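You operate a simulated robot arm through the tools that you are given. There is no shell and no other tool.

You run a simulated robot arm. Do the job below in one go: nothing can be reset, and whatever is moved stays where it is left.

## Task
Wind the wall clock fully and set it to nine o'clock.
Fine: free the latch and open its glass door; shut and latch it after.

It is judged by the outcome, as a careful person would: the job done as asked, and still so three seconds after it is handed in. It fails if anything else is knocked over, pushed out of place, dropped, spilled or broken.

## Robot
A 7-joint arm with a two-finger parallel gripper, fixed in place. Base frame: the origin is at the foot of the arm, x ahead of it, y to its left, z up. Units: m, degrees, N and s.
With the tool pointing down near the work surface it reaches from about 0.48 to 0.92 m from the base axis. Its first joint turns from -115.0 to 115.0 degrees. Payload 3.91 kg.
Tool frame: the origin (TCP) lies between the finger pads and is the grasp point; the fingertips stand 0.03 m ahead of it; z points along the fingers, y is the line along which they close. The gripper opens to 0.11 m. The fingers are 0.02 m wide and 0.01 m thick; the gripper's body (0.048 by 0.112 m) begins 0.055 m behind the TCP.
Orientation is that of the tool frame in the base frame, as [roll, pitch, yaw] about the fixed x, y, z axes, in that order (R = Rz(yaw) Ry(pitch) Rx(roll)). With the fingers straight down and closing along the base's y, the tool's x points along the base's -x, its y along +y and its z along -z.

## Interface
- The arm moves only by the tool step_arm. Its argument "plan" is one flat list of numbers, 7 for each row, row after row: the shift along the tool's x, y, z in units of 25 mm (1.0 is 25 mm), then the turn, a rotation vector about the tool's x, y, z in units of 8 degrees (1.0 is 8 degrees), then the finger opening in m, from 0 to 0.11. In form: [x, y, z, rx, ry, rz, jaw, x, y, z, rx, ry, rz, jaw, ...]. A call has 1 to 20 rows; each row shifts and turns the commanded pose from where the row before left it, along the tool's axes as they then stand. A call with a number of a shift or a turn outside -1 to 1 is refused whole. A row lasts 0.2 s, in which the tool goes at most 0.05 m and 8.6 degrees; a call with a longer step from one row to the next is refused whole, and so is a gripper value outside its range. A pose out of reach is approached as far as the arm can. The call stops where the force on the tool passes 50 N (or 10 N more than at its start, if that is more) or the arm is blocked; 0.2 s more then pass. The fingers move at their own pace (about 0.153 m/s each) and stop on an object; they squeeze with about 35 N. The grip force told is the motor's: it shows also when the fingers shut on nothing. Time passes only in rows, and 0.2 s behind the last, so rows that do not move let the fingers close. The reply holds the time, the measured pose of the TCP, the force on the tool along the base axes, the opening and the grip force, in the units named above and with some noise, with the torque about the TCP (base axes, N m) and any sound that the robot's microphone picked up, and new pictures: "pictures" is both (left out), scene, wrist or none.
- Cameras (640 x 400 px; columns grow to the right, rows downward): "scene" is fixed at [0.2222, 0.4953, 1.6412]; the picture's right is [-0.68, -0.74, 0.00], its down [-0.35, 0.33, -0.88] and it looks along [0.65, -0.59, -0.48] (base axes); focal length 265 px, centre (320, 200). "wrist" rides on the gripper at [0.072, 0.017, -0.103] in the tool frame; the picture's right is [-0.23, 0.97, 0.00], its down [-0.76, -0.18, -0.62] and it looks along [-0.61, -0.14, 0.78] (tool axes); focal length 222 px, centre (320, 200).
- lift_body(by): slides the trunk up (or, below 0, down) by that many m; the arm rides with it, the base frame stays. It gives what a move gives, with no picture.
- probe_pixels(camera, pixels): there is no depth. For up to 12 entries [column, row, z] of the newest picture of that camera ("zoom" is the newest enlarged one), the place [x, y] in the base frame at which the ray of that pixel passes the height z, good to about 0.002 m, but the place of the scene camera against the robot may be out by one fixed shift of up to 0.025 m in any direction. No time passes.
- close_up(camera, box): a new picture of the part [left, top, right, bottom] of that camera's present view, enlarged. No time passes.
- finish_job(): hands the job in; it is judged then, once.

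Open the gripper and draw the arm clear of the work before you hand the job in, unless the task says otherwise.

The tools are called as a command line: name --argument value ..., lists and objects as JSON in quotes. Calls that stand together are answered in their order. step_arm: Moves the arm, as the interface text tells. Its arguments: {"type":"object","properties":{"plan":{"type":"array","items":{"type":"number"}},"pictures":{"type":"string","enum":["both","scene","wrist","none"]}},"required":["plan"]} The other tools are called the same way: lift_body (by) slides the trunk up or down; probe_pixels (camera, pixels) gives the place at which the rays of pixels pass given heights; close_up (camera, box) takes an enlarged picture of a part of a camera's view; finish_job () hands the job in.

At the start:

```text
time_s: 0.0
eef_pos: [0.4408, 0.1645, 1.4715]
tool_rot: [180.0, 0.0, -179.9]
ft_force: [-0.6, 0.5, -0.2]
torque: [-0.04, 0.02, 0.01]
gripper_width: 0.11
grasp_force: 0.0
trunk travel left (down, up): [-0.825, 0.165]
```

scene: 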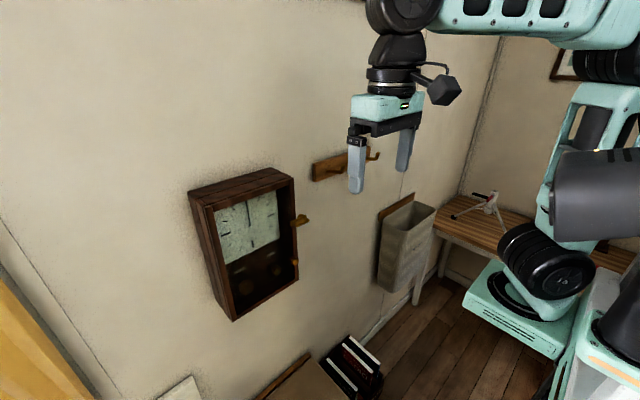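
wrist: 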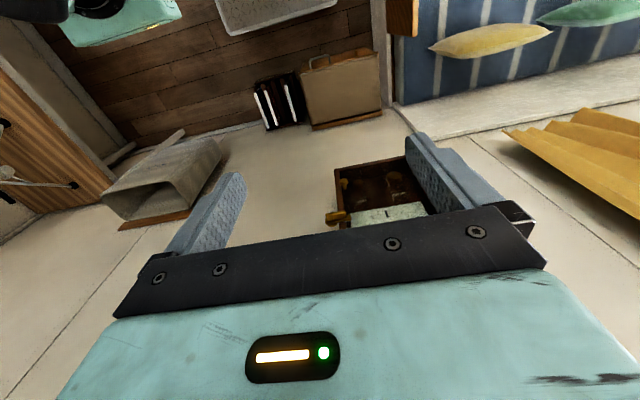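

The scene picture shows the wall clock around (245,240), with a brass latch at about (300,220). I take enlarged pictures of it and of the surroundings before moving.

close_up --camera "scene" --box '[180, 150, 340, 330]'

close_up --camera "wrist" --box '[300, 140, 460, 240]'

close_up --camera "scene" --box '[300, 140, 640, 340]'

```text
2.22 times, centred on (260, 240) of scene
```

zoom: 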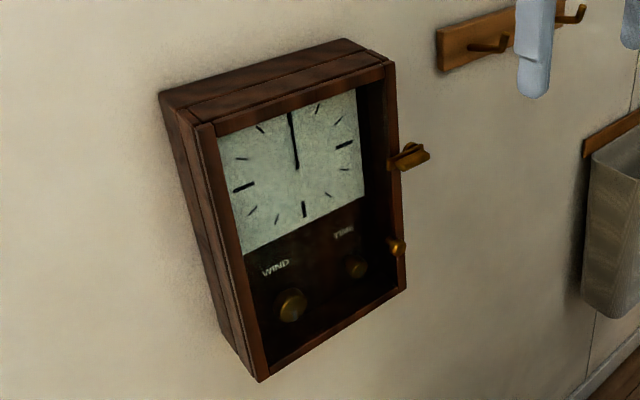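

```text
4.00 times, centred on (380, 190) of wrist
```

zoom: 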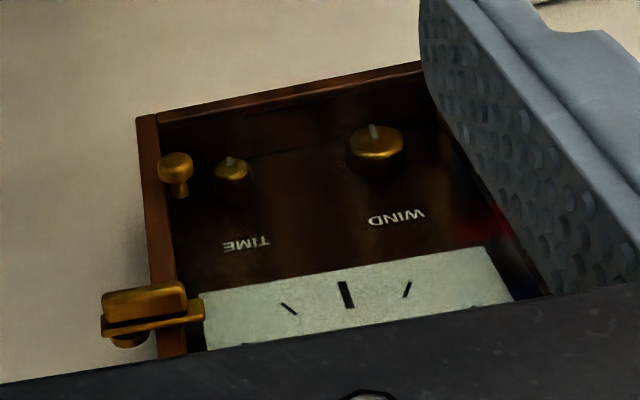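

```text
1.88 times, centred on (470, 240) of scene
```

zoom: 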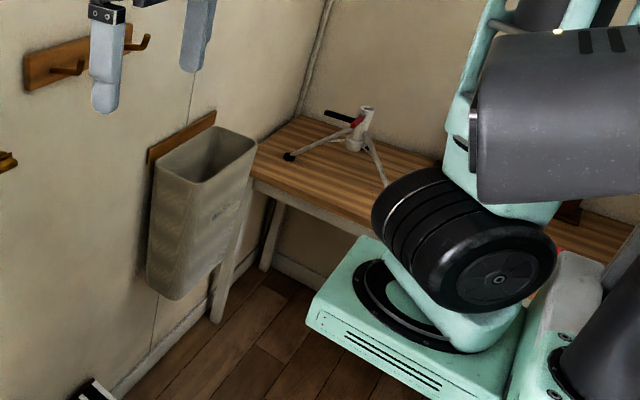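

The latch bar is at about scene (300,220), with a small brass knob below it at (297,262). The clock seems to stand near x≈0.7, y≈0.14–0.33, z≈1.1–1.3. I start turning the tool from pointing down towards pointing at the wall (+x), checking part way.

step_arm --plan '[0, 0, 0, 0, -1, 0, 0.11, 0, 0, 0, 0, -1, 0, 0.11, 0, 0, 0, 0, -1, 0, 0.11, 0, 0, 0, 0, -1, 0, 0.11, 0, 0, 0, 0, -1, 0, 0.11]'

```text
time_s: 1.2
eef_pos: [0.4403, 0.1651, 1.4719]
tool_rot: [179.9, 40.1, 179.9]
ft_force: [-0.3, -0.1, 0.1]
torque: [-0.02, 0.03, -0.01]
gripper_width: 0.11
grasp_force: 0.0
trunk travel left (down, up): [-0.825, 0.165]
```

scene: 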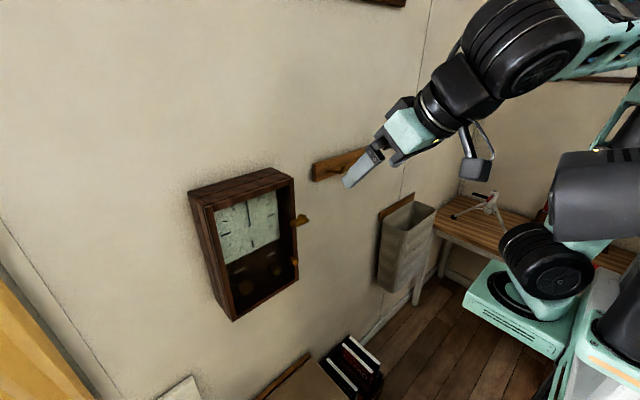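
wrist: 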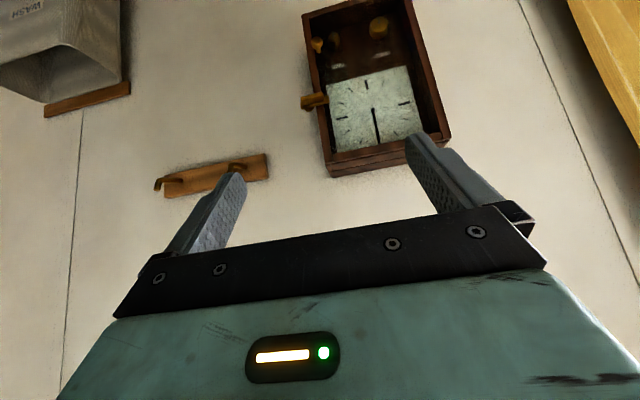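

The wrist picture now sees the clock face-on, upside down, at (375,90). I enlarge it for details before turning on.

close_up --camera "wrist" --box '[280, 0, 472, 120]'

close_up --camera "wrist" --box '[280, 70, 472, 190]'

```text
3.33 times, centred on (376, 60) of wrist
```

zoom: 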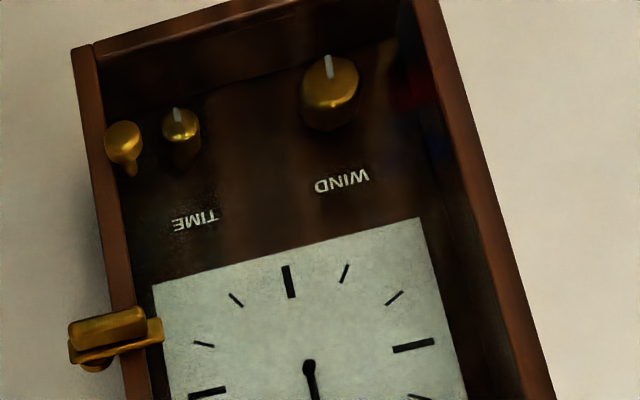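

```text
3.33 times, centred on (376, 130) of wrist
```

zoom: 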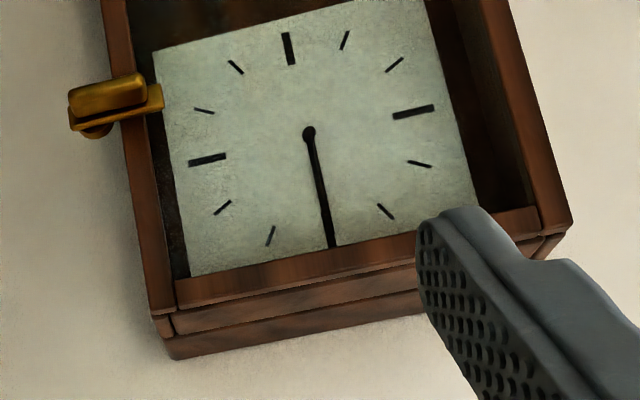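

Now I complete the turn (another 50°) so that the tool points straight at the wall.

step_arm --plan '[0, 0, 0, 0, -1, 0, 0.11, 0, 0, 0, 0, -1, 0, 0.11, 0, 0, 0, 0, -1, 0, 0.11, 0, 0, 0, 0, -1, 0, 0.11, 0, 0, 0, 0, -1, 0, 0.11, 0, 0, 0, 0, -1, 0, 0.11, 0, 0, 0, 0, -0.25, 0, 0.11]'

```text
time_s: 2.8
eef_pos: [0.4588, 0.1524, 1.4812]
tool_rot: [97.2, 87.8, 94.1]
ft_force: [-1.1, -0.5, -0.2]
torque: [0.01, 0.03, 0.02]
gripper_width: 0.1098
grasp_force: 0.1
trunk travel left (down, up): [-0.825, 0.165]
```

scene: 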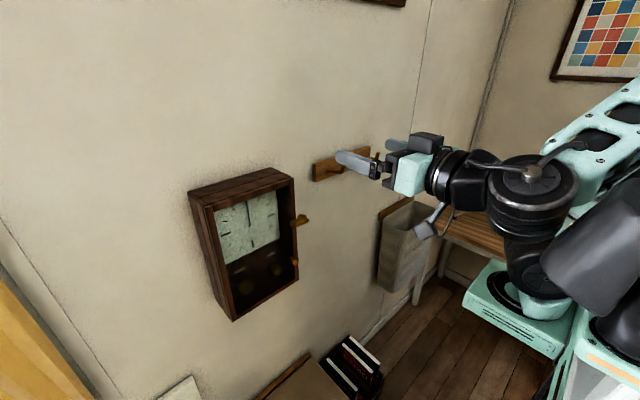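
wrist: 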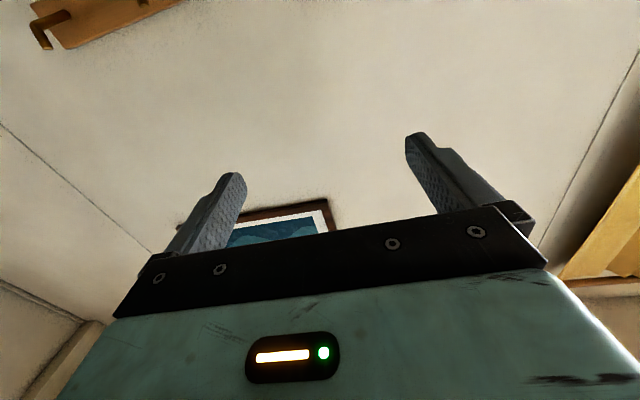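

The tool now points at the wall but about 0.25–0.35 m above the clock (TCP z 1.48). I lower the trunk 0.3 m to bring the hand to clock height, with the fingertips still about 0.2 m short of the clock.

lift_body --by -0.3

```text
time_s: 5.8
eef_pos: [0.4583, 0.1528, 1.1753]
tool_rot: [116.7, 88.9, 113.7]
ft_force: [0.4, -0.4, 0.3]
torque: [0.0, -0.01, -0.03]
gripper_width: 0.1099
grasp_force: 0.1
trunk travel left (down, up): [-0.525, 0.465]
```

step_arm --plan '[0, 0, 0, 0, 0, 0, 0.11]'

```text
time_s: 6.2
eef_pos: [0.4563, 0.1525, 1.1738]
tool_rot: [119.4, 88.9, 116.4]
ft_force: [-0.2, 0.7, 0.6]
torque: [0.01, -0.01, 0.0]
gripper_width: 0.1098
grasp_force: 0.0
trunk travel left (down, up): [-0.525, 0.465]
```

scene: 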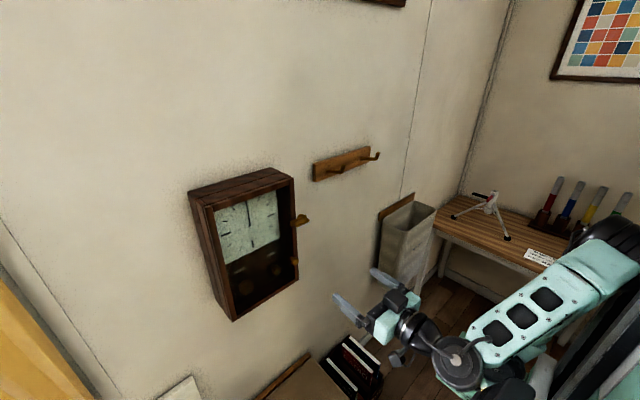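
wrist: 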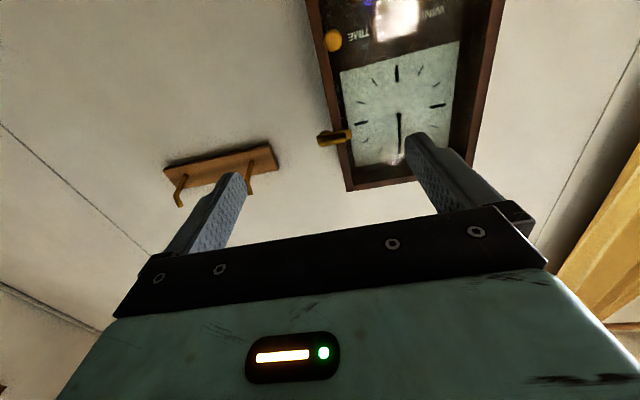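

The hand is now at clock height; the wrist picture shows the latch at about (335,137) and the TIME knob/handle at (333,40). I probe the latch and edges at a few heights, then move forward 0.1 m for a second view.

probe_pixels --camera "wrist" --pixels '[[335, 137, 1.22], [335, 137, 1.24], [335, 137, 1.26], [333, 40, 1.1], [333, 40, 1.14], [349, 188, 1.28], [349, 188, 1.32], [470, 182, 1.28], [470, 182, 1.32]]'

step_arm --plan '[0, 0, 1, 0, 0, 0, 0.11, 0, 0, 1, 0, 0, 0, 0.11, 0, 0, 1, 0, 0, 0, 0.11, 0, 0, 1, 0, 0, 0, 0.11]'

```text
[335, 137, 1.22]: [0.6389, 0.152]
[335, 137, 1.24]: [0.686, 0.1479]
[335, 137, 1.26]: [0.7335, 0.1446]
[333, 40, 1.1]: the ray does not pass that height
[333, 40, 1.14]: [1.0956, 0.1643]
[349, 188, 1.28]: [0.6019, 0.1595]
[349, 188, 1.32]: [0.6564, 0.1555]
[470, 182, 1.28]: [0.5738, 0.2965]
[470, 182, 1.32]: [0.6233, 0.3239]
```

```text
time_s: 7.2
eef_pos: [0.537, 0.1658, 1.1734]
tool_rot: [-71.1, 89.9, -70.8]
ft_force: [0.2, 0.2, 0.3]
torque: [-0.02, 0.03, 0.01]
gripper_width: 0.1097
grasp_force: 0.1
trunk travel left (down, up): [-0.525, 0.465]
```

scene: 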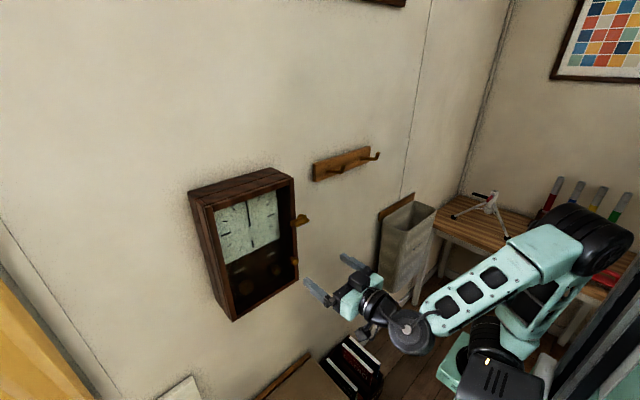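
wrist: 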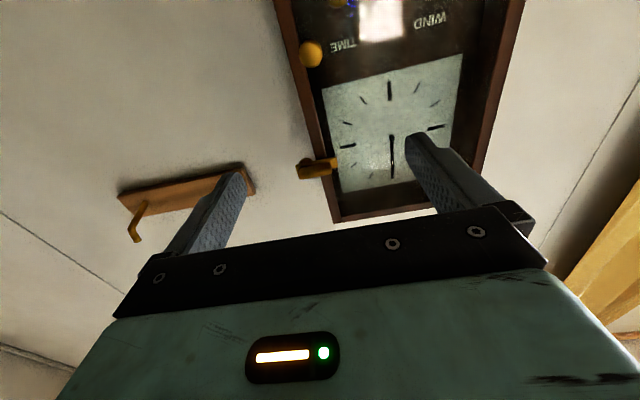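

The pose is now exact, and the latch appears at about (316,168), the handle knob at (311,54). I probe both to intersect with the earlier rays, and zoom in on the clock.

probe_pixels --camera "wrist" --pixels '[[316, 168, 1.22], [316, 168, 1.24], [316, 168, 1.26], [311, 54, 1.12], [311, 54, 1.14], [311, 54, 1.16], [337, 218, 1.3], [337, 218, 1.32], [337, 218, 1.34]]'

close_up --camera "wrist" --box '[260, 0, 548, 180]'

close_up --camera "wrist" --box '[270, 120, 398, 200]'

```text
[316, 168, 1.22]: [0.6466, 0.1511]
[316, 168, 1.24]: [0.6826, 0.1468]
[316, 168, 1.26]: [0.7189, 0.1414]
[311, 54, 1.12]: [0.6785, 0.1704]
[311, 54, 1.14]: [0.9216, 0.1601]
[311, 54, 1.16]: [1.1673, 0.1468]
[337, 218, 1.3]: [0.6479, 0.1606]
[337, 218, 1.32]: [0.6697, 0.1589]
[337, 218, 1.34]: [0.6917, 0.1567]
```

```text
2.22 times, centred on (404, 90) of wrist
```

zoom: 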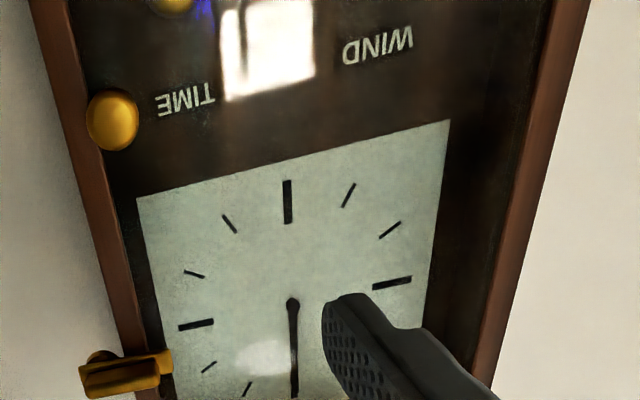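

```text
5.00 times, centred on (334, 160) of wrist
```

zoom: 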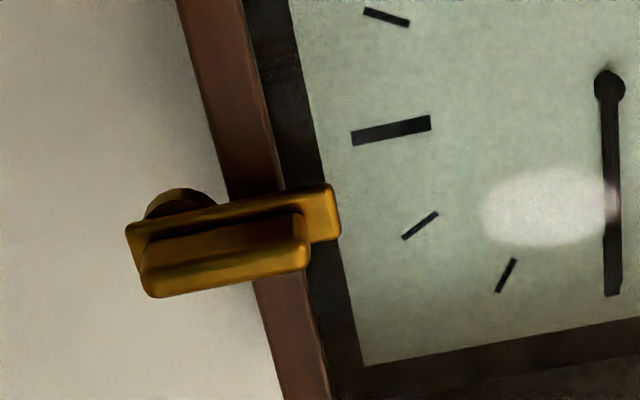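

The latch is a horizontal brass bar with a raised fin, its pivot boss behind it at the right-hand (-y) end, and it overlaps the door frame; it sits near (0.67, 0.148, 1.234). I turn the tool +90° about its axis so the fingers close vertically across the fin.

step_arm --plan '[0, 0, 0, 0, 0, 1, 0.11, 0, 0, 0, 0, 0, 1, 0.11, 0, 0, 0, 0, 0, 1, 0.11, 0, 0, 0, 0, 0, 1, 0.11, 0, 0, 0, 0, 0, 1, 0.11, 0, 0, 0, 0, 0, 1, 0.11, 0, 0, 0, 0, 0, 1, 0.11, 0, 0, 0, 0, 0, 1, 0.11, 0, 0, 0, 0, 0, 1, 0.11, 0, 0, 0, 0, 0, 1, 0.11, 0, 0, 0, 0, 0, 1, 0.11, 0, 0, 0, 0, 0, 0.25, 0.11]'

```text
time_s: 9.8
eef_pos: [0.5392, 0.163, 1.1757]
tool_rot: [90.0, 45.0, 90.1]
ft_force: [-0.7, -0.5, -0.4]
torque: [0.0, -0.01, 0.03]
gripper_width: 0.11
grasp_force: 0.1
out of reach, approached as far as the arm can: row 6, 7, 8, 9, 10, 11, 12
trunk travel left (down, up): [-0.525, 0.465]
```

scene: 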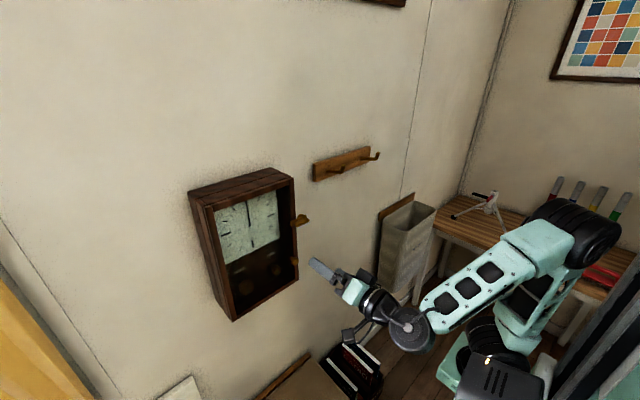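
wrist: 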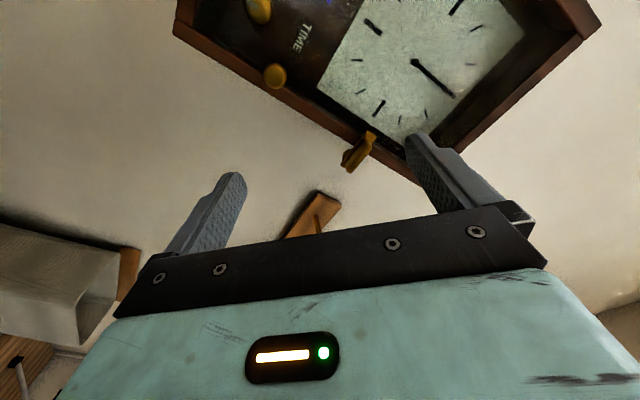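

The wrist stopped at +45° (joint limit that way), so I'll use the other direction. I turn back 5 rows and check where the commanded angle stands.

step_arm --plan '[0, 0, 0, 0, 0, -1, 0.11, 0, 0, 0, 0, 0, -1, 0.11, 0, 0, 0, 0, 0, -1, 0.11, 0, 0, 0, 0, 0, -1, 0.11, 0, 0, 0, 0, 0, -1, 0.11]' --pictures "none"

```text
time_s: 11.0
eef_pos: [0.5394, 0.1635, 1.1752]
tool_rot: [90.1, 84.2, 90.1]
ft_force: [-0.8, -0.4, 0.5]
torque: [0.0, -0.03, 0.01]
gripper_width: 0.1101
grasp_force: 0.0
trunk travel left (down, up): [-0.525, 0.465]
```

The command resumes from the reached angle, now at about +6°. I turn on to -90° (fingers closing vertically, camera on the right side).

step_arm --plan '[0, 0, 0, 0, 0, -1, 0.11, 0, 0, 0, 0, 0, -1, 0.11, 0, 0, 0, 0, 0, -1, 0.11, 0, 0, 0, 0, 0, -1, 0.11, 0, 0, 0, 0, 0, -1, 0.11, 0, 0, 0, 0, 0, -1, 0.11, 0, 0, 0, 0, 0, -1, 0.11, 0, 0, 0, 0, 0, -1, 0.11, 0, 0, 0, 0, 0, -1, 0.11, 0, 0, 0, 0, 0, -1, 0.11, 0, 0, 0, 0, 0, -1, 0.11, 0, 0, 0, 0, 0, -0.975, 0.11]'

```text
time_s: 13.6
eef_pos: [0.5379, 0.1648, 1.1751]
tool_rot: [-90.0, 0.0, -89.9]
ft_force: [0.1, 0.3, 0.2]
torque: [-0.03, 0.03, -0.02]
gripper_width: 0.1101
grasp_force: 0.1
trunk travel left (down, up): [-0.525, 0.465]
```

scene: 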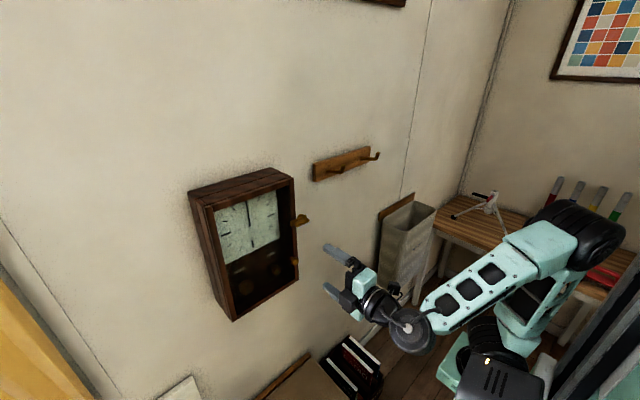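
wrist: 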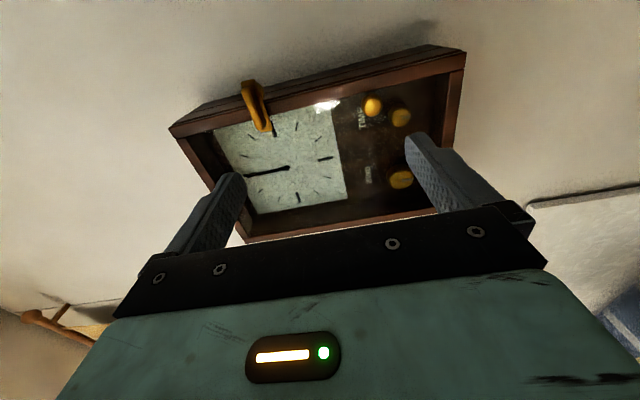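

Now the fingers close vertically and the camera looks from the right; the latch shows at (256,105), with its hinge end above. I zoom in on it and on the knobs.

close_up --camera "wrist" --box '[200, 60, 328, 140]'

close_up --camera "wrist" --box '[300, 50, 492, 170]'

close_up --camera "wrist" --box '[320, 130, 480, 230]'

```text
5.00 times, centred on (264, 100) of wrist
```

zoom: 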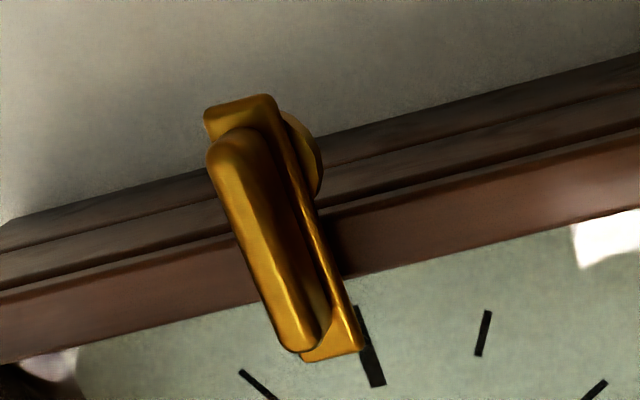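

```text
3.33 times, centred on (396, 110) of wrist
```

zoom: 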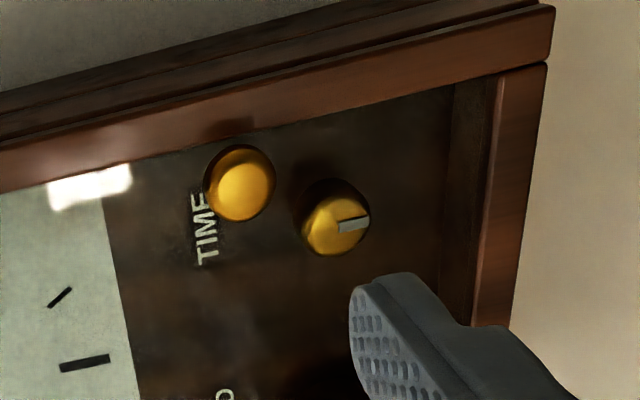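

```text
4.00 times, centred on (400, 180) of wrist
```

zoom: 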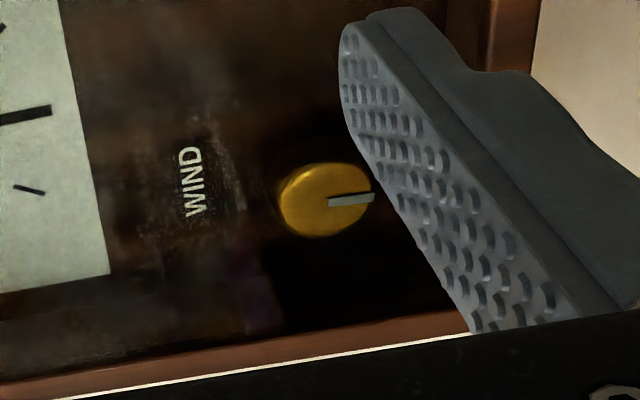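

I probe the fin ends and bar tip, then move up 0.06 m, right 0.017 m and 0.05 m forward so the latch lies between the fingers.

probe_pixels --camera "wrist" --pixels '[[253, 110, 1.23], [253, 110, 1.235], [253, 110, 1.24], [269, 130, 1.22], [269, 130, 1.23], [269, 130, 1.24], [260, 91, 1.22], [260, 91, 1.23], [260, 91, 1.24]]'

step_arm --plan '[0.34, -0.8, 0, 0, 0, 0, 0.11, 0.34, -0.8, 0, 0, 0, 0, 0.11, 0, -0.76, 0, 0, 0, 0, 0.11, 0, 0, 1, 0, 0, 0, 0.11, 0, 0, 1, 0, 0, 0, 0.11]'

```text
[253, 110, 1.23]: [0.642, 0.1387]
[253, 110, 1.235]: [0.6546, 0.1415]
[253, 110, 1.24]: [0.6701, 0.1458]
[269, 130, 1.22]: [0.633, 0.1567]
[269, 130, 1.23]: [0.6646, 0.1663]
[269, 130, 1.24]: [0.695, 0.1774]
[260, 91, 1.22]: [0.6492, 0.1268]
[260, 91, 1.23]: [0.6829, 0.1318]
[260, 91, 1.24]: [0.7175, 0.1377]
```

```text
time_s: 14.8
eef_pos: [0.5879, 0.1463, 1.234]
tool_rot: [-90.1, 0.1, -89.8]
ft_force: [0.3, -0.3, 0.2]
torque: [0.0, -0.01, -0.02]
gripper_width: 0.1099
grasp_force: 0.0
trunk travel left (down, up): [-0.525, 0.465]
```

scene: 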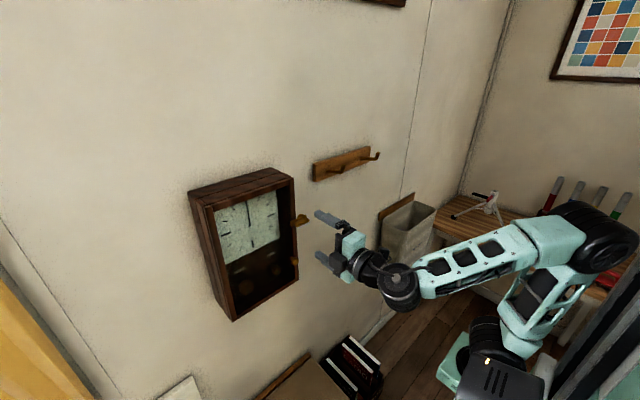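
wrist: 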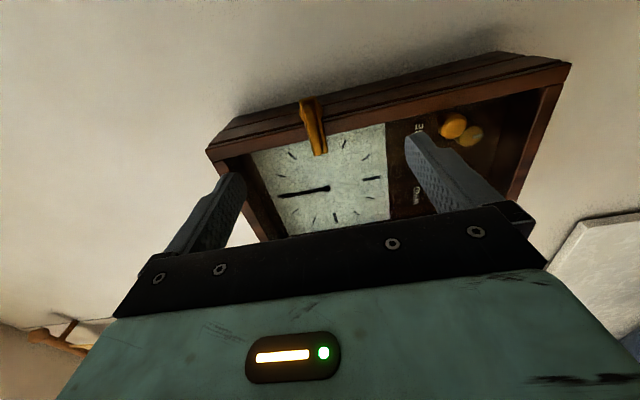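

close_up --camera "wrist" --box '[250, 80, 378, 160]'

close_up --camera "scene" --box '[270, 180, 382, 290]'

```text
5.00 times, centred on (314, 120) of wrist
```

zoom: 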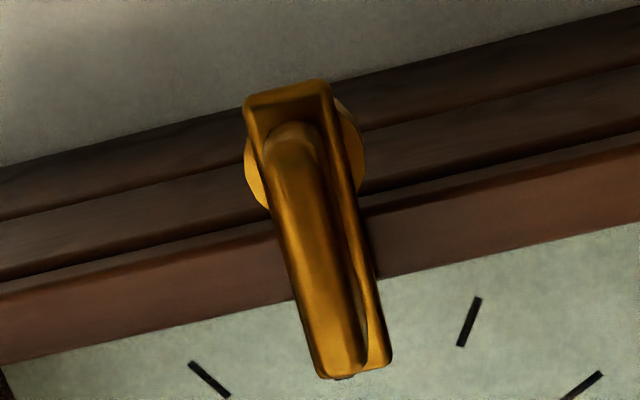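

```text
3.64 times, centred on (326, 235) of scene
```

zoom: 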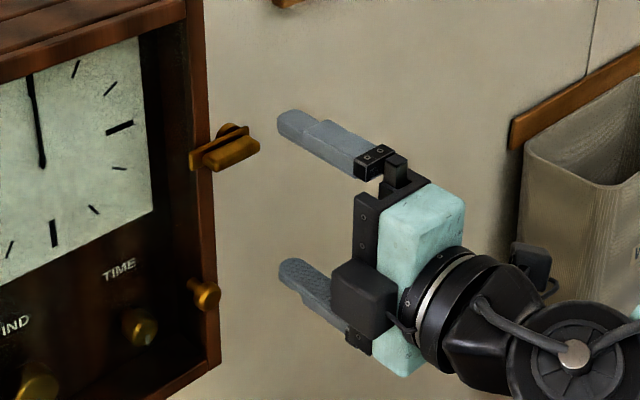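

Both pictures show the latch fin ahead of the open fingers, slightly nearer the upper one. I probe fin points to triangulate its height and depth.

probe_pixels --camera "wrist" --pixels '[[308, 106, 1.235], [308, 106, 1.24], [308, 106, 1.245], [317, 153, 1.235], [317, 153, 1.24], [317, 153, 1.245], [326, 152, 1.24], [310, 98, 1.24], [310, 98, 1.245], [323, 107, 1.24], [300, 117, 1.24]]'

probe_pixels --camera "scene" --pixels '[[308, 225, 1.24], [304, 222, 1.24], [324, 203, 1.289], [324, 247, 1.179]]'

```text
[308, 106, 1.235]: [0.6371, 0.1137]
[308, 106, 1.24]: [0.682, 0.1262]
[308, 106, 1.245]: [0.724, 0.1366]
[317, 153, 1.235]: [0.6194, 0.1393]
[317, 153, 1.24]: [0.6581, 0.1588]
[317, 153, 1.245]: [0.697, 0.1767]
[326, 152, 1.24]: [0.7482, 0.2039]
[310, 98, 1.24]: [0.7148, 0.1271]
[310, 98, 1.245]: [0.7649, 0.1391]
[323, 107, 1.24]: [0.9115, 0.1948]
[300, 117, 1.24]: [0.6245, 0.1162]
```

```text
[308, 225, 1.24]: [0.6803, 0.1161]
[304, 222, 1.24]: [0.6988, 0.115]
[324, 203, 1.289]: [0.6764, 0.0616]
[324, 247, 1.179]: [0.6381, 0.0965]
```

Triangulation puts the fin centre near (0.670, 0.144, 1.240) and its pivot near y≈0.135. I go up 6 mm and forward 60 mm so the fingertips straddle the fin, and look again before closing.

step_arm --plan '[0.1, -0.24, 0.8, 0, 0, 0, 0.11, 0, 0, 0.8, 0, 0, 0, 0.11, 0, 0, 0.8, 0, 0, 0, 0.06]'

```text
time_s: 15.6
eef_pos: [0.6501, 0.1425, 1.2388]
tool_rot: [-90.1, 0.2, -90.0]
ft_force: [-0.3, 0.0, 0.7]
torque: [0.01, -0.02, 0.01]
gripper_width: 0.0599
grasp_force: 0.1
trunk travel left (down, up): [-0.525, 0.465]
```

scene: 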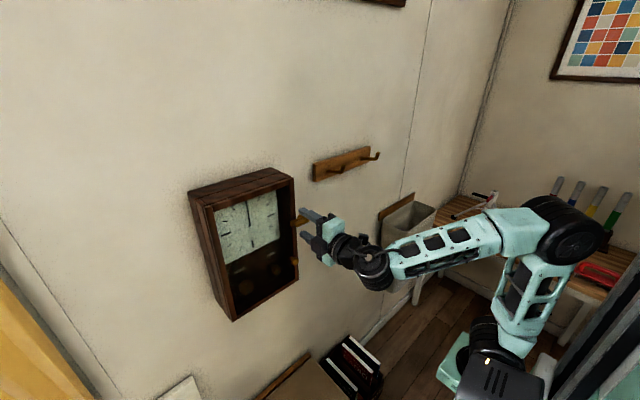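
wrist: 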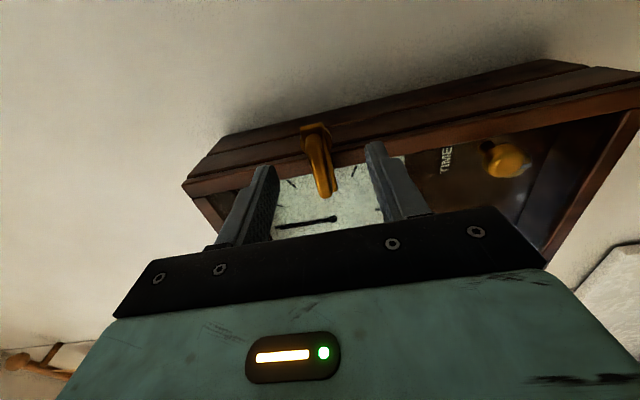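

close_up --camera "wrist" --box '[230, 110, 422, 230]'

close_up --camera "scene" --box '[260, 180, 388, 280]'

```text
3.33 times, centred on (326, 170) of wrist
```

zoom: 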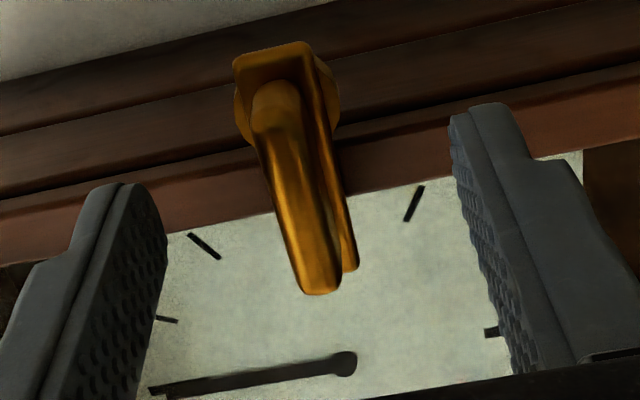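

```text
4.00 times, centred on (324, 230) of scene
```

zoom: 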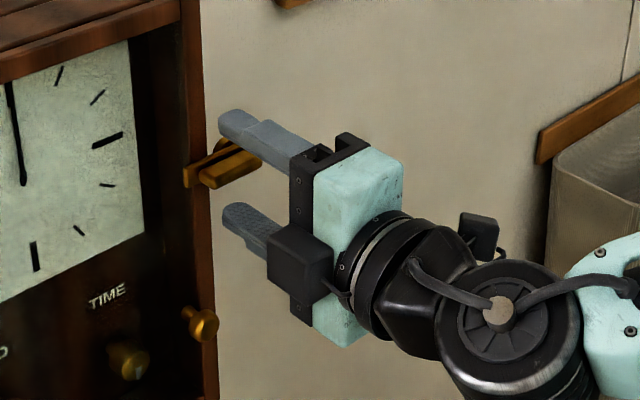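

The fin sits centred between the fingers (zoom (300,200)). I go 4 mm further forward and close on it.

step_arm --plan '[0, 0, 0.16, 0, 0, 0, 0.05, 0, 0, 0, 0, 0, 0, 0.02, 0, 0, 0, 0, 0, 0, 0.0, 0, 0, 0, 0, 0, 0, 0.0, 0, 0, 0, 0, 0, 0, 0.0]'

```text
time_s: 16.8
eef_pos: [0.654, 0.1429, 1.2386]
tool_rot: [-90.1, 0.2, -90.0]
ft_force: [0.8, -0.2, 0.5]
torque: [-0.12, 0.0, 0.25]
gripper_width: 0.0098
grasp_force: 45.4
trunk travel left (down, up): [-0.525, 0.465]
```

scene: 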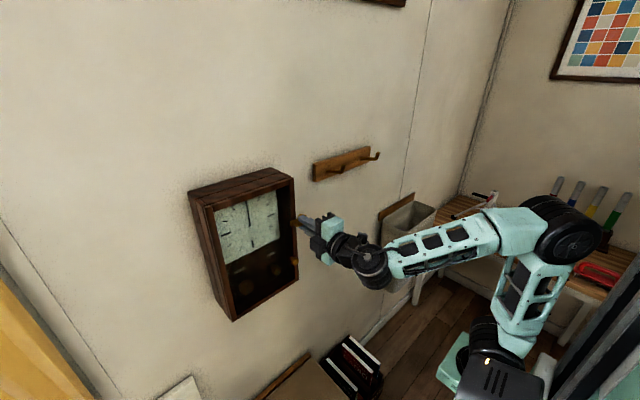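
wrist: 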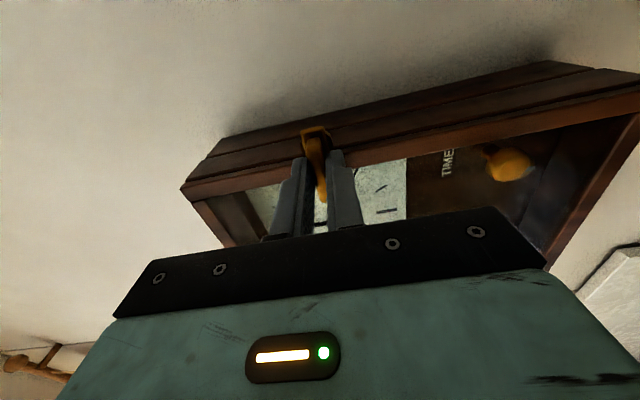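

The fin is held (width 9.8 mm, 45 N). I try turning the bar downward, rotating about the pivot 8 mm to the right, 16° first to feel the torque.

step_arm --plan '[0.003, 0.045, 0, 0, 0, -1, 0, 0.003, 0.045, 0, 0, 0, -1, 0]'

```text
time_s: 17.4
eef_pos: [0.6533, 0.1435, 1.2373]
tool_rot: [-90.1, -15.9, -90.1]
ft_force: [2.5, -3.5, -2.3]
torque: [0.0, 0.35, 1.12]
gripper_width: 0.0098
grasp_force: 45.0
trunk travel left (down, up): [-0.525, 0.465]
```

scene: 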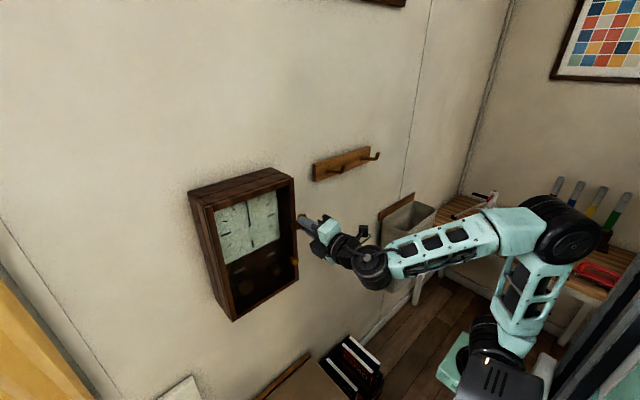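
wrist: 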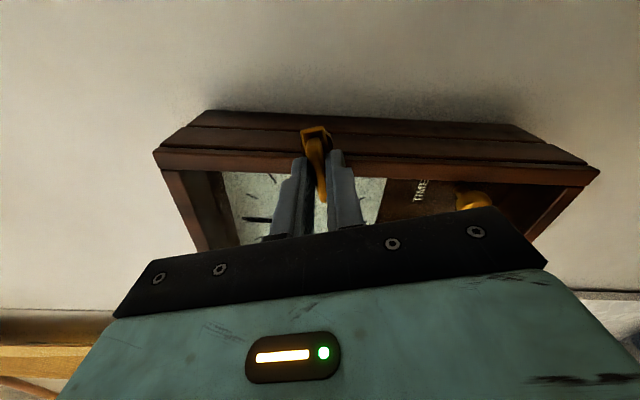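

The bar turns along with almost no torque (force about 5 N). I continue another 40°.

step_arm --plan '[0.003, 0.045, 0, 0, 0, -1, 0, 0.003, 0.045, 0, 0, 0, -1, 0, 0.003, 0.045, 0, 0, 0, -1, 0, 0.003, 0.045, 0, 0, 0, -1, 0, 0.003, 0.045, 0, 0, 0, -1, 0]'

```text
time_s: 18.6
eef_pos: [0.6541, 0.1386, 1.2319]
tool_rot: [-90.3, -55.8, -89.9]
ft_force: [-8.6, -15.9, -18.8]
torque: [0.23, -0.15, -0.43]
gripper_width: 0.0098
grasp_force: 45.3
trunk travel left (down, up): [-0.525, 0.465]
```

scene: 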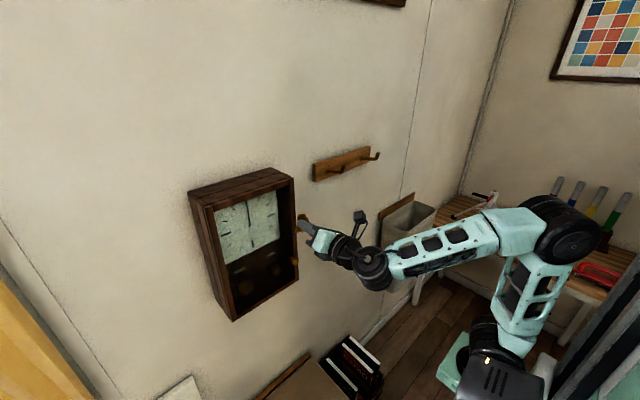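
wrist: 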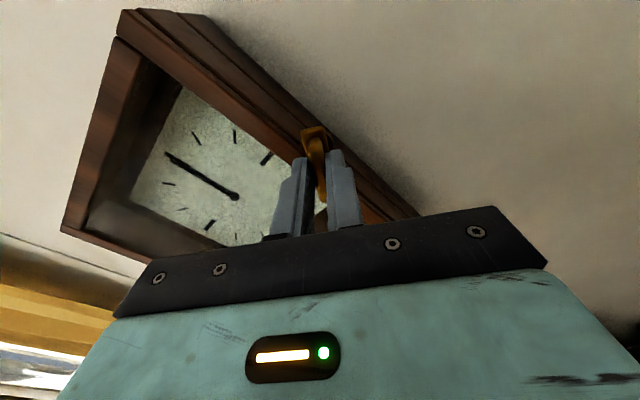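

The turn works, with about 25 N building in the direction of rotation, so the pivot radius is larger than I assumed. I follow with a bigger arc per row and complete the turn to vertical.

step_arm --plan '[-0.01, 0.13, -0.02, 0, 0, -1, 0, 0, 0.08, 0, 0, 0, -1, 0]' --pictures "none"

```text
time_s: 19.2
eef_pos: [0.6543, 0.1376, 1.231]
tool_rot: [-90.1, -71.9, -90.0]
ft_force: [1.4, -14.8, -9.4]
torque: [0.17, 1.24, 0.1]
gripper_width: 0.0098
grasp_force: 44.8
trunk travel left (down, up): [-0.525, 0.465]
```

The position barely shifted while the force stays near 17 N, so I look at how the fin sits in the fingers before going on.

step_arm --plan '[0, 0, 0, 0, 0, 0, 0]'

close_up --camera "wrist" --box '[230, 90, 422, 210]'

close_up --camera "scene" --box '[260, 180, 388, 280]'

```text
time_s: 19.6
eef_pos: [0.6532, 0.1364, 1.2305]
tool_rot: [-90.1, -71.8, -90.0]
ft_force: [5.0, -14.1, -7.6]
torque: [0.15, 1.1, 0.1]
gripper_width: 0.0097
grasp_force: 45.3
trunk travel left (down, up): [-0.525, 0.465]
```

scene: 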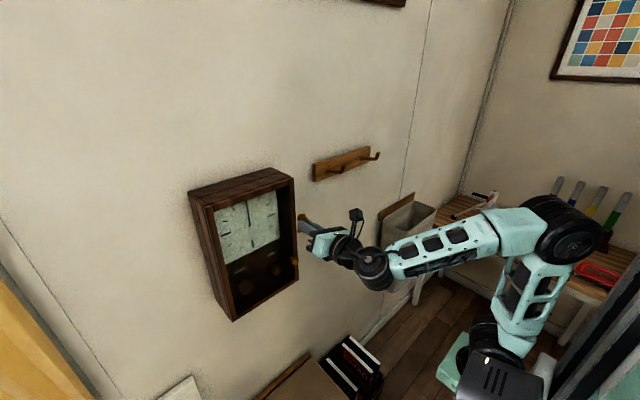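
wrist: 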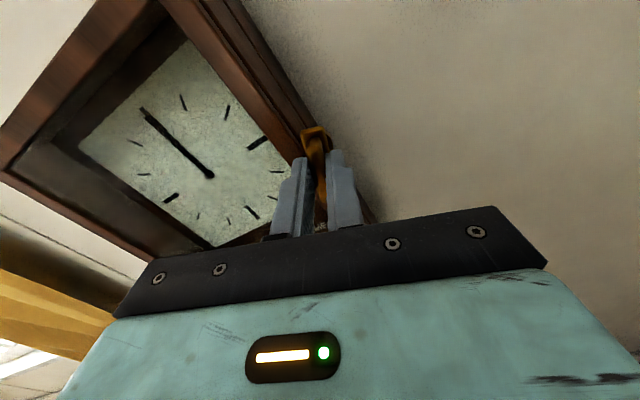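

```text
3.33 times, centred on (326, 150) of wrist
```

zoom: 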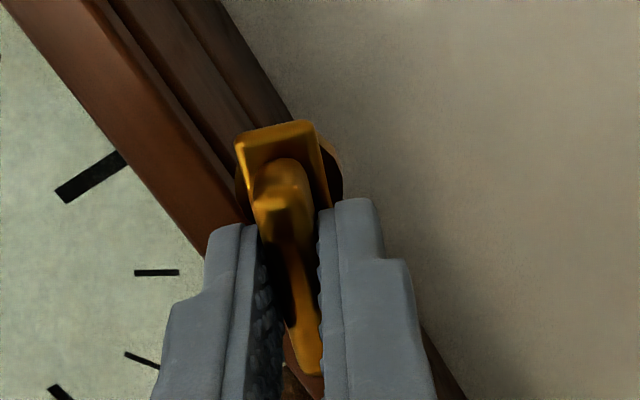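

```text
4.00 times, centred on (324, 230) of scene
```

zoom: 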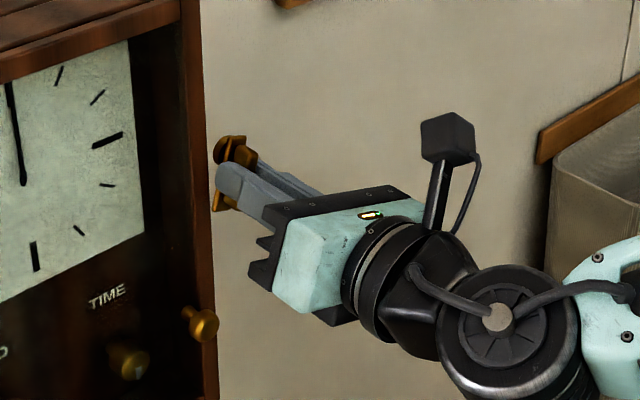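

The bar is following the fingers and stands at about 72° down. I finish the last 18° to vertical.

step_arm --plan '[0, 0.1, 0, 0, 0, -1, 0, 0, 0.1, 0, 0, 0, -1, 0, 0, 0.03, 0, 0, 0, -0.25, 0, 0, 0, 0, 0, 0, 0, 0]'

close_up --camera "wrist" --box '[230, 90, 422, 210]'

```text
time_s: 20.6
eef_pos: [0.6531, 0.1321, 1.2302]
tool_rot: [-62.9, -89.9, -116.9]
ft_force: [24.7, 11.2, 6.4]
torque: [-0.15, 0.91, -0.03]
gripper_width: 0.0099
grasp_force: 45.2
trunk travel left (down, up): [-0.525, 0.465]
```

scene: 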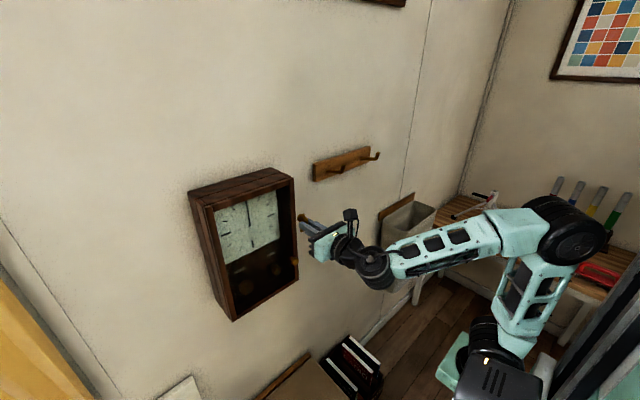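
wrist: 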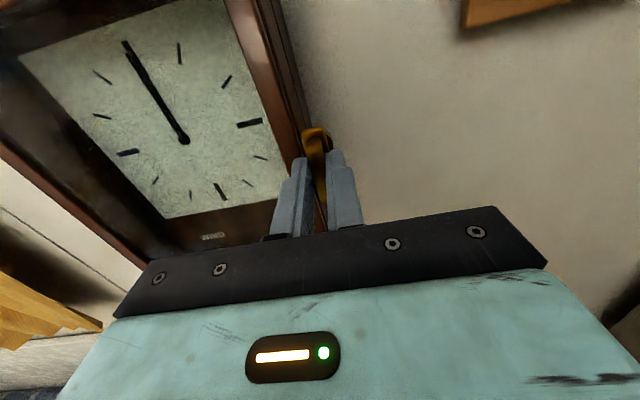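

```text
3.33 times, centred on (326, 150) of wrist
```

zoom: 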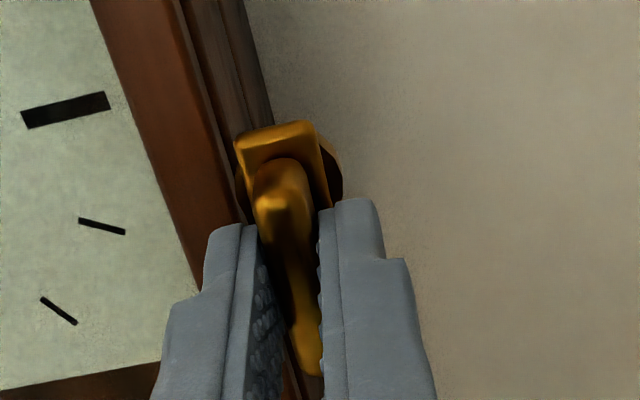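

The bar now hangs vertical, clear of the door edge. I open the fingers slightly and back away, then check that the latch stays.

step_arm --plan '[0, 0, 0, 0, 0, 0, 0.03, 0, 0, 0, 0, 0, 0, 0.05, 0, 0, -1, 0, 0, 0, 0.05, 0, 0, -1, 0, 0, 0, 0.05, 0, 0, -0.8, 0, 0, 0, 0.05, 0, 0, 0, 0, 0, 0, 0.05]'

close_up --camera "scene" --box '[180, 160, 340, 330]'

close_up --camera "wrist" --box '[200, 60, 440, 210]'

```text
time_s: 22.0
eef_pos: [0.583, 0.1321, 1.2278]
tool_rot: [-91.7, -89.9, -88.2]
ft_force: [-0.8, 1.0, 0.0]
torque: [-0.02, 0.01, 0.02]
gripper_width: 0.0502
grasp_force: 0.0
trunk travel left (down, up): [-0.525, 0.465]
```

scene: 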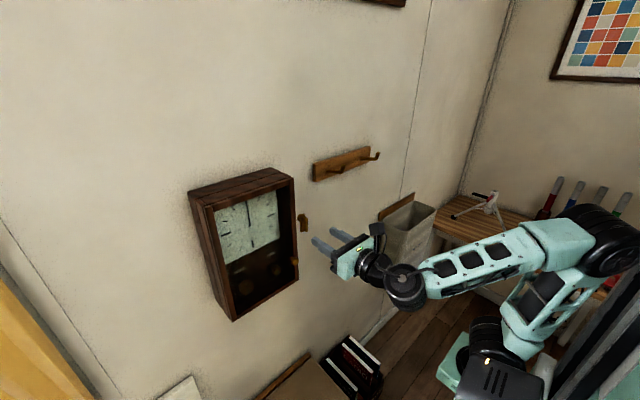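
wrist: 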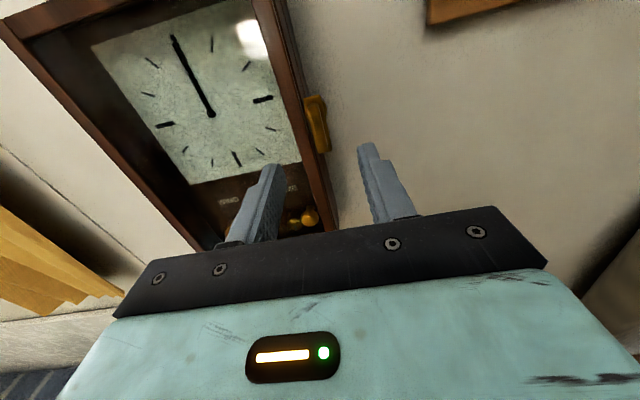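

```text
2.35 times, centred on (260, 245) of scene
```

zoom: 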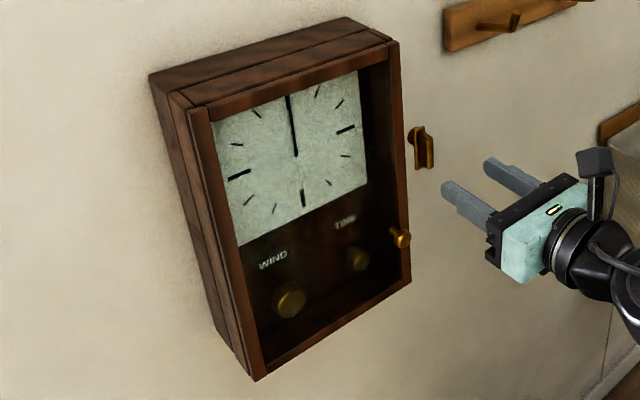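

```text
2.67 times, centred on (320, 135) of wrist
```

zoom: 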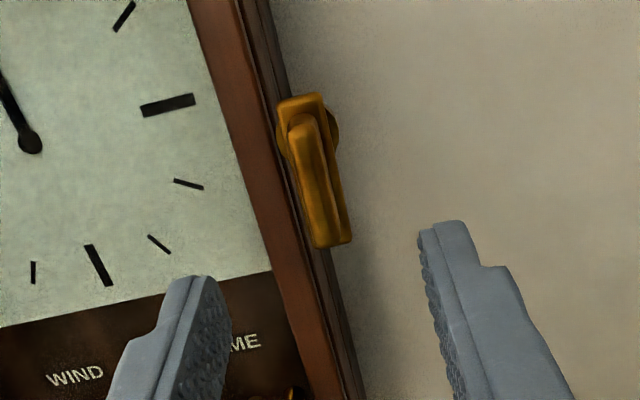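

The latch stays vertical and clear of the door. Next is the door's pull knob (scene zoom (402,238)); I turn the tool back to vertical closing with the camera on the right, so the knob can swivel in the grip as the door swings.

step_arm --plan '[0, 0, 0, 0, 0, 1, 0.06, 0, 0, 0, 0, 0, 1, 0.06, 0, 0, 0, 0, 0, 1, 0.06, 0, 0, 0, 0, 0, 1, 0.06, 0, 0, 0, 0, 0, 1, 0.06, 0, 0, 0, 0, 0, 1, 0.06, 0, 0, 0, 0, 0, 1, 0.06, 0, 0, 0, 0, 0, 1, 0.06, 0, 0, 0, 0, 0, 1, 0.06, 0, 0, 0, 0, 0, 1, 0.06, 0, 0, 0, 0, 0, 1, 0.06, 0, 0, 0, 0, 0, 0.25, 0.06, 0, 1, 0, 0, 0, 0, 0.06, 0, 1, 0, 0, 0, 0, 0.06, 0, 1, 0, 0, 0, 0, 0.06, 0, 0.9, 0, 0, 0, 0, 0.06]'

close_up --camera "wrist" --box '[230, 60, 470, 210]'

```text
time_s: 25.4
eef_pos: [0.5818, 0.1305, 1.1315]
tool_rot: [-90.0, 0.3, -89.9]
ft_force: [0.1, 0.5, -0.1]
torque: [0.02, 0.01, 0.02]
gripper_width: 0.0599
grasp_force: 0.1
trunk travel left (down, up): [-0.525, 0.465]
```

scene: 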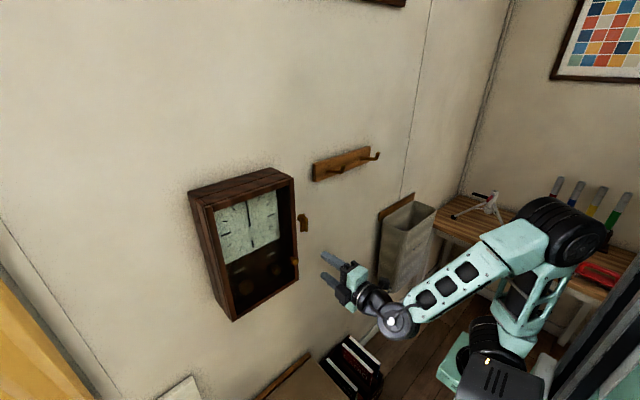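
wrist: 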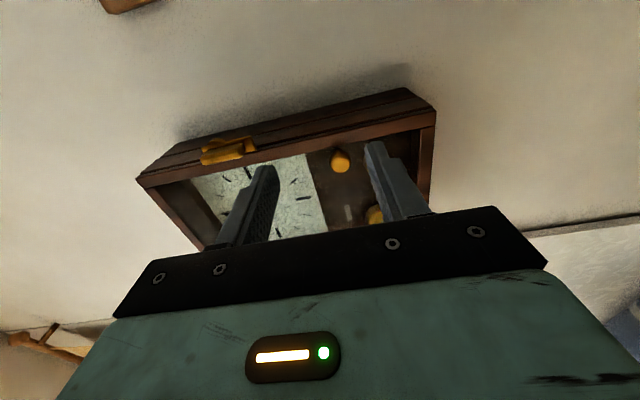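

```text
2.67 times, centred on (350, 135) of wrist
```

zoom: 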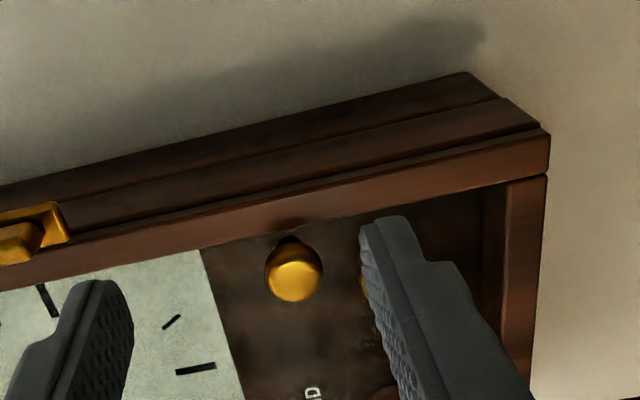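

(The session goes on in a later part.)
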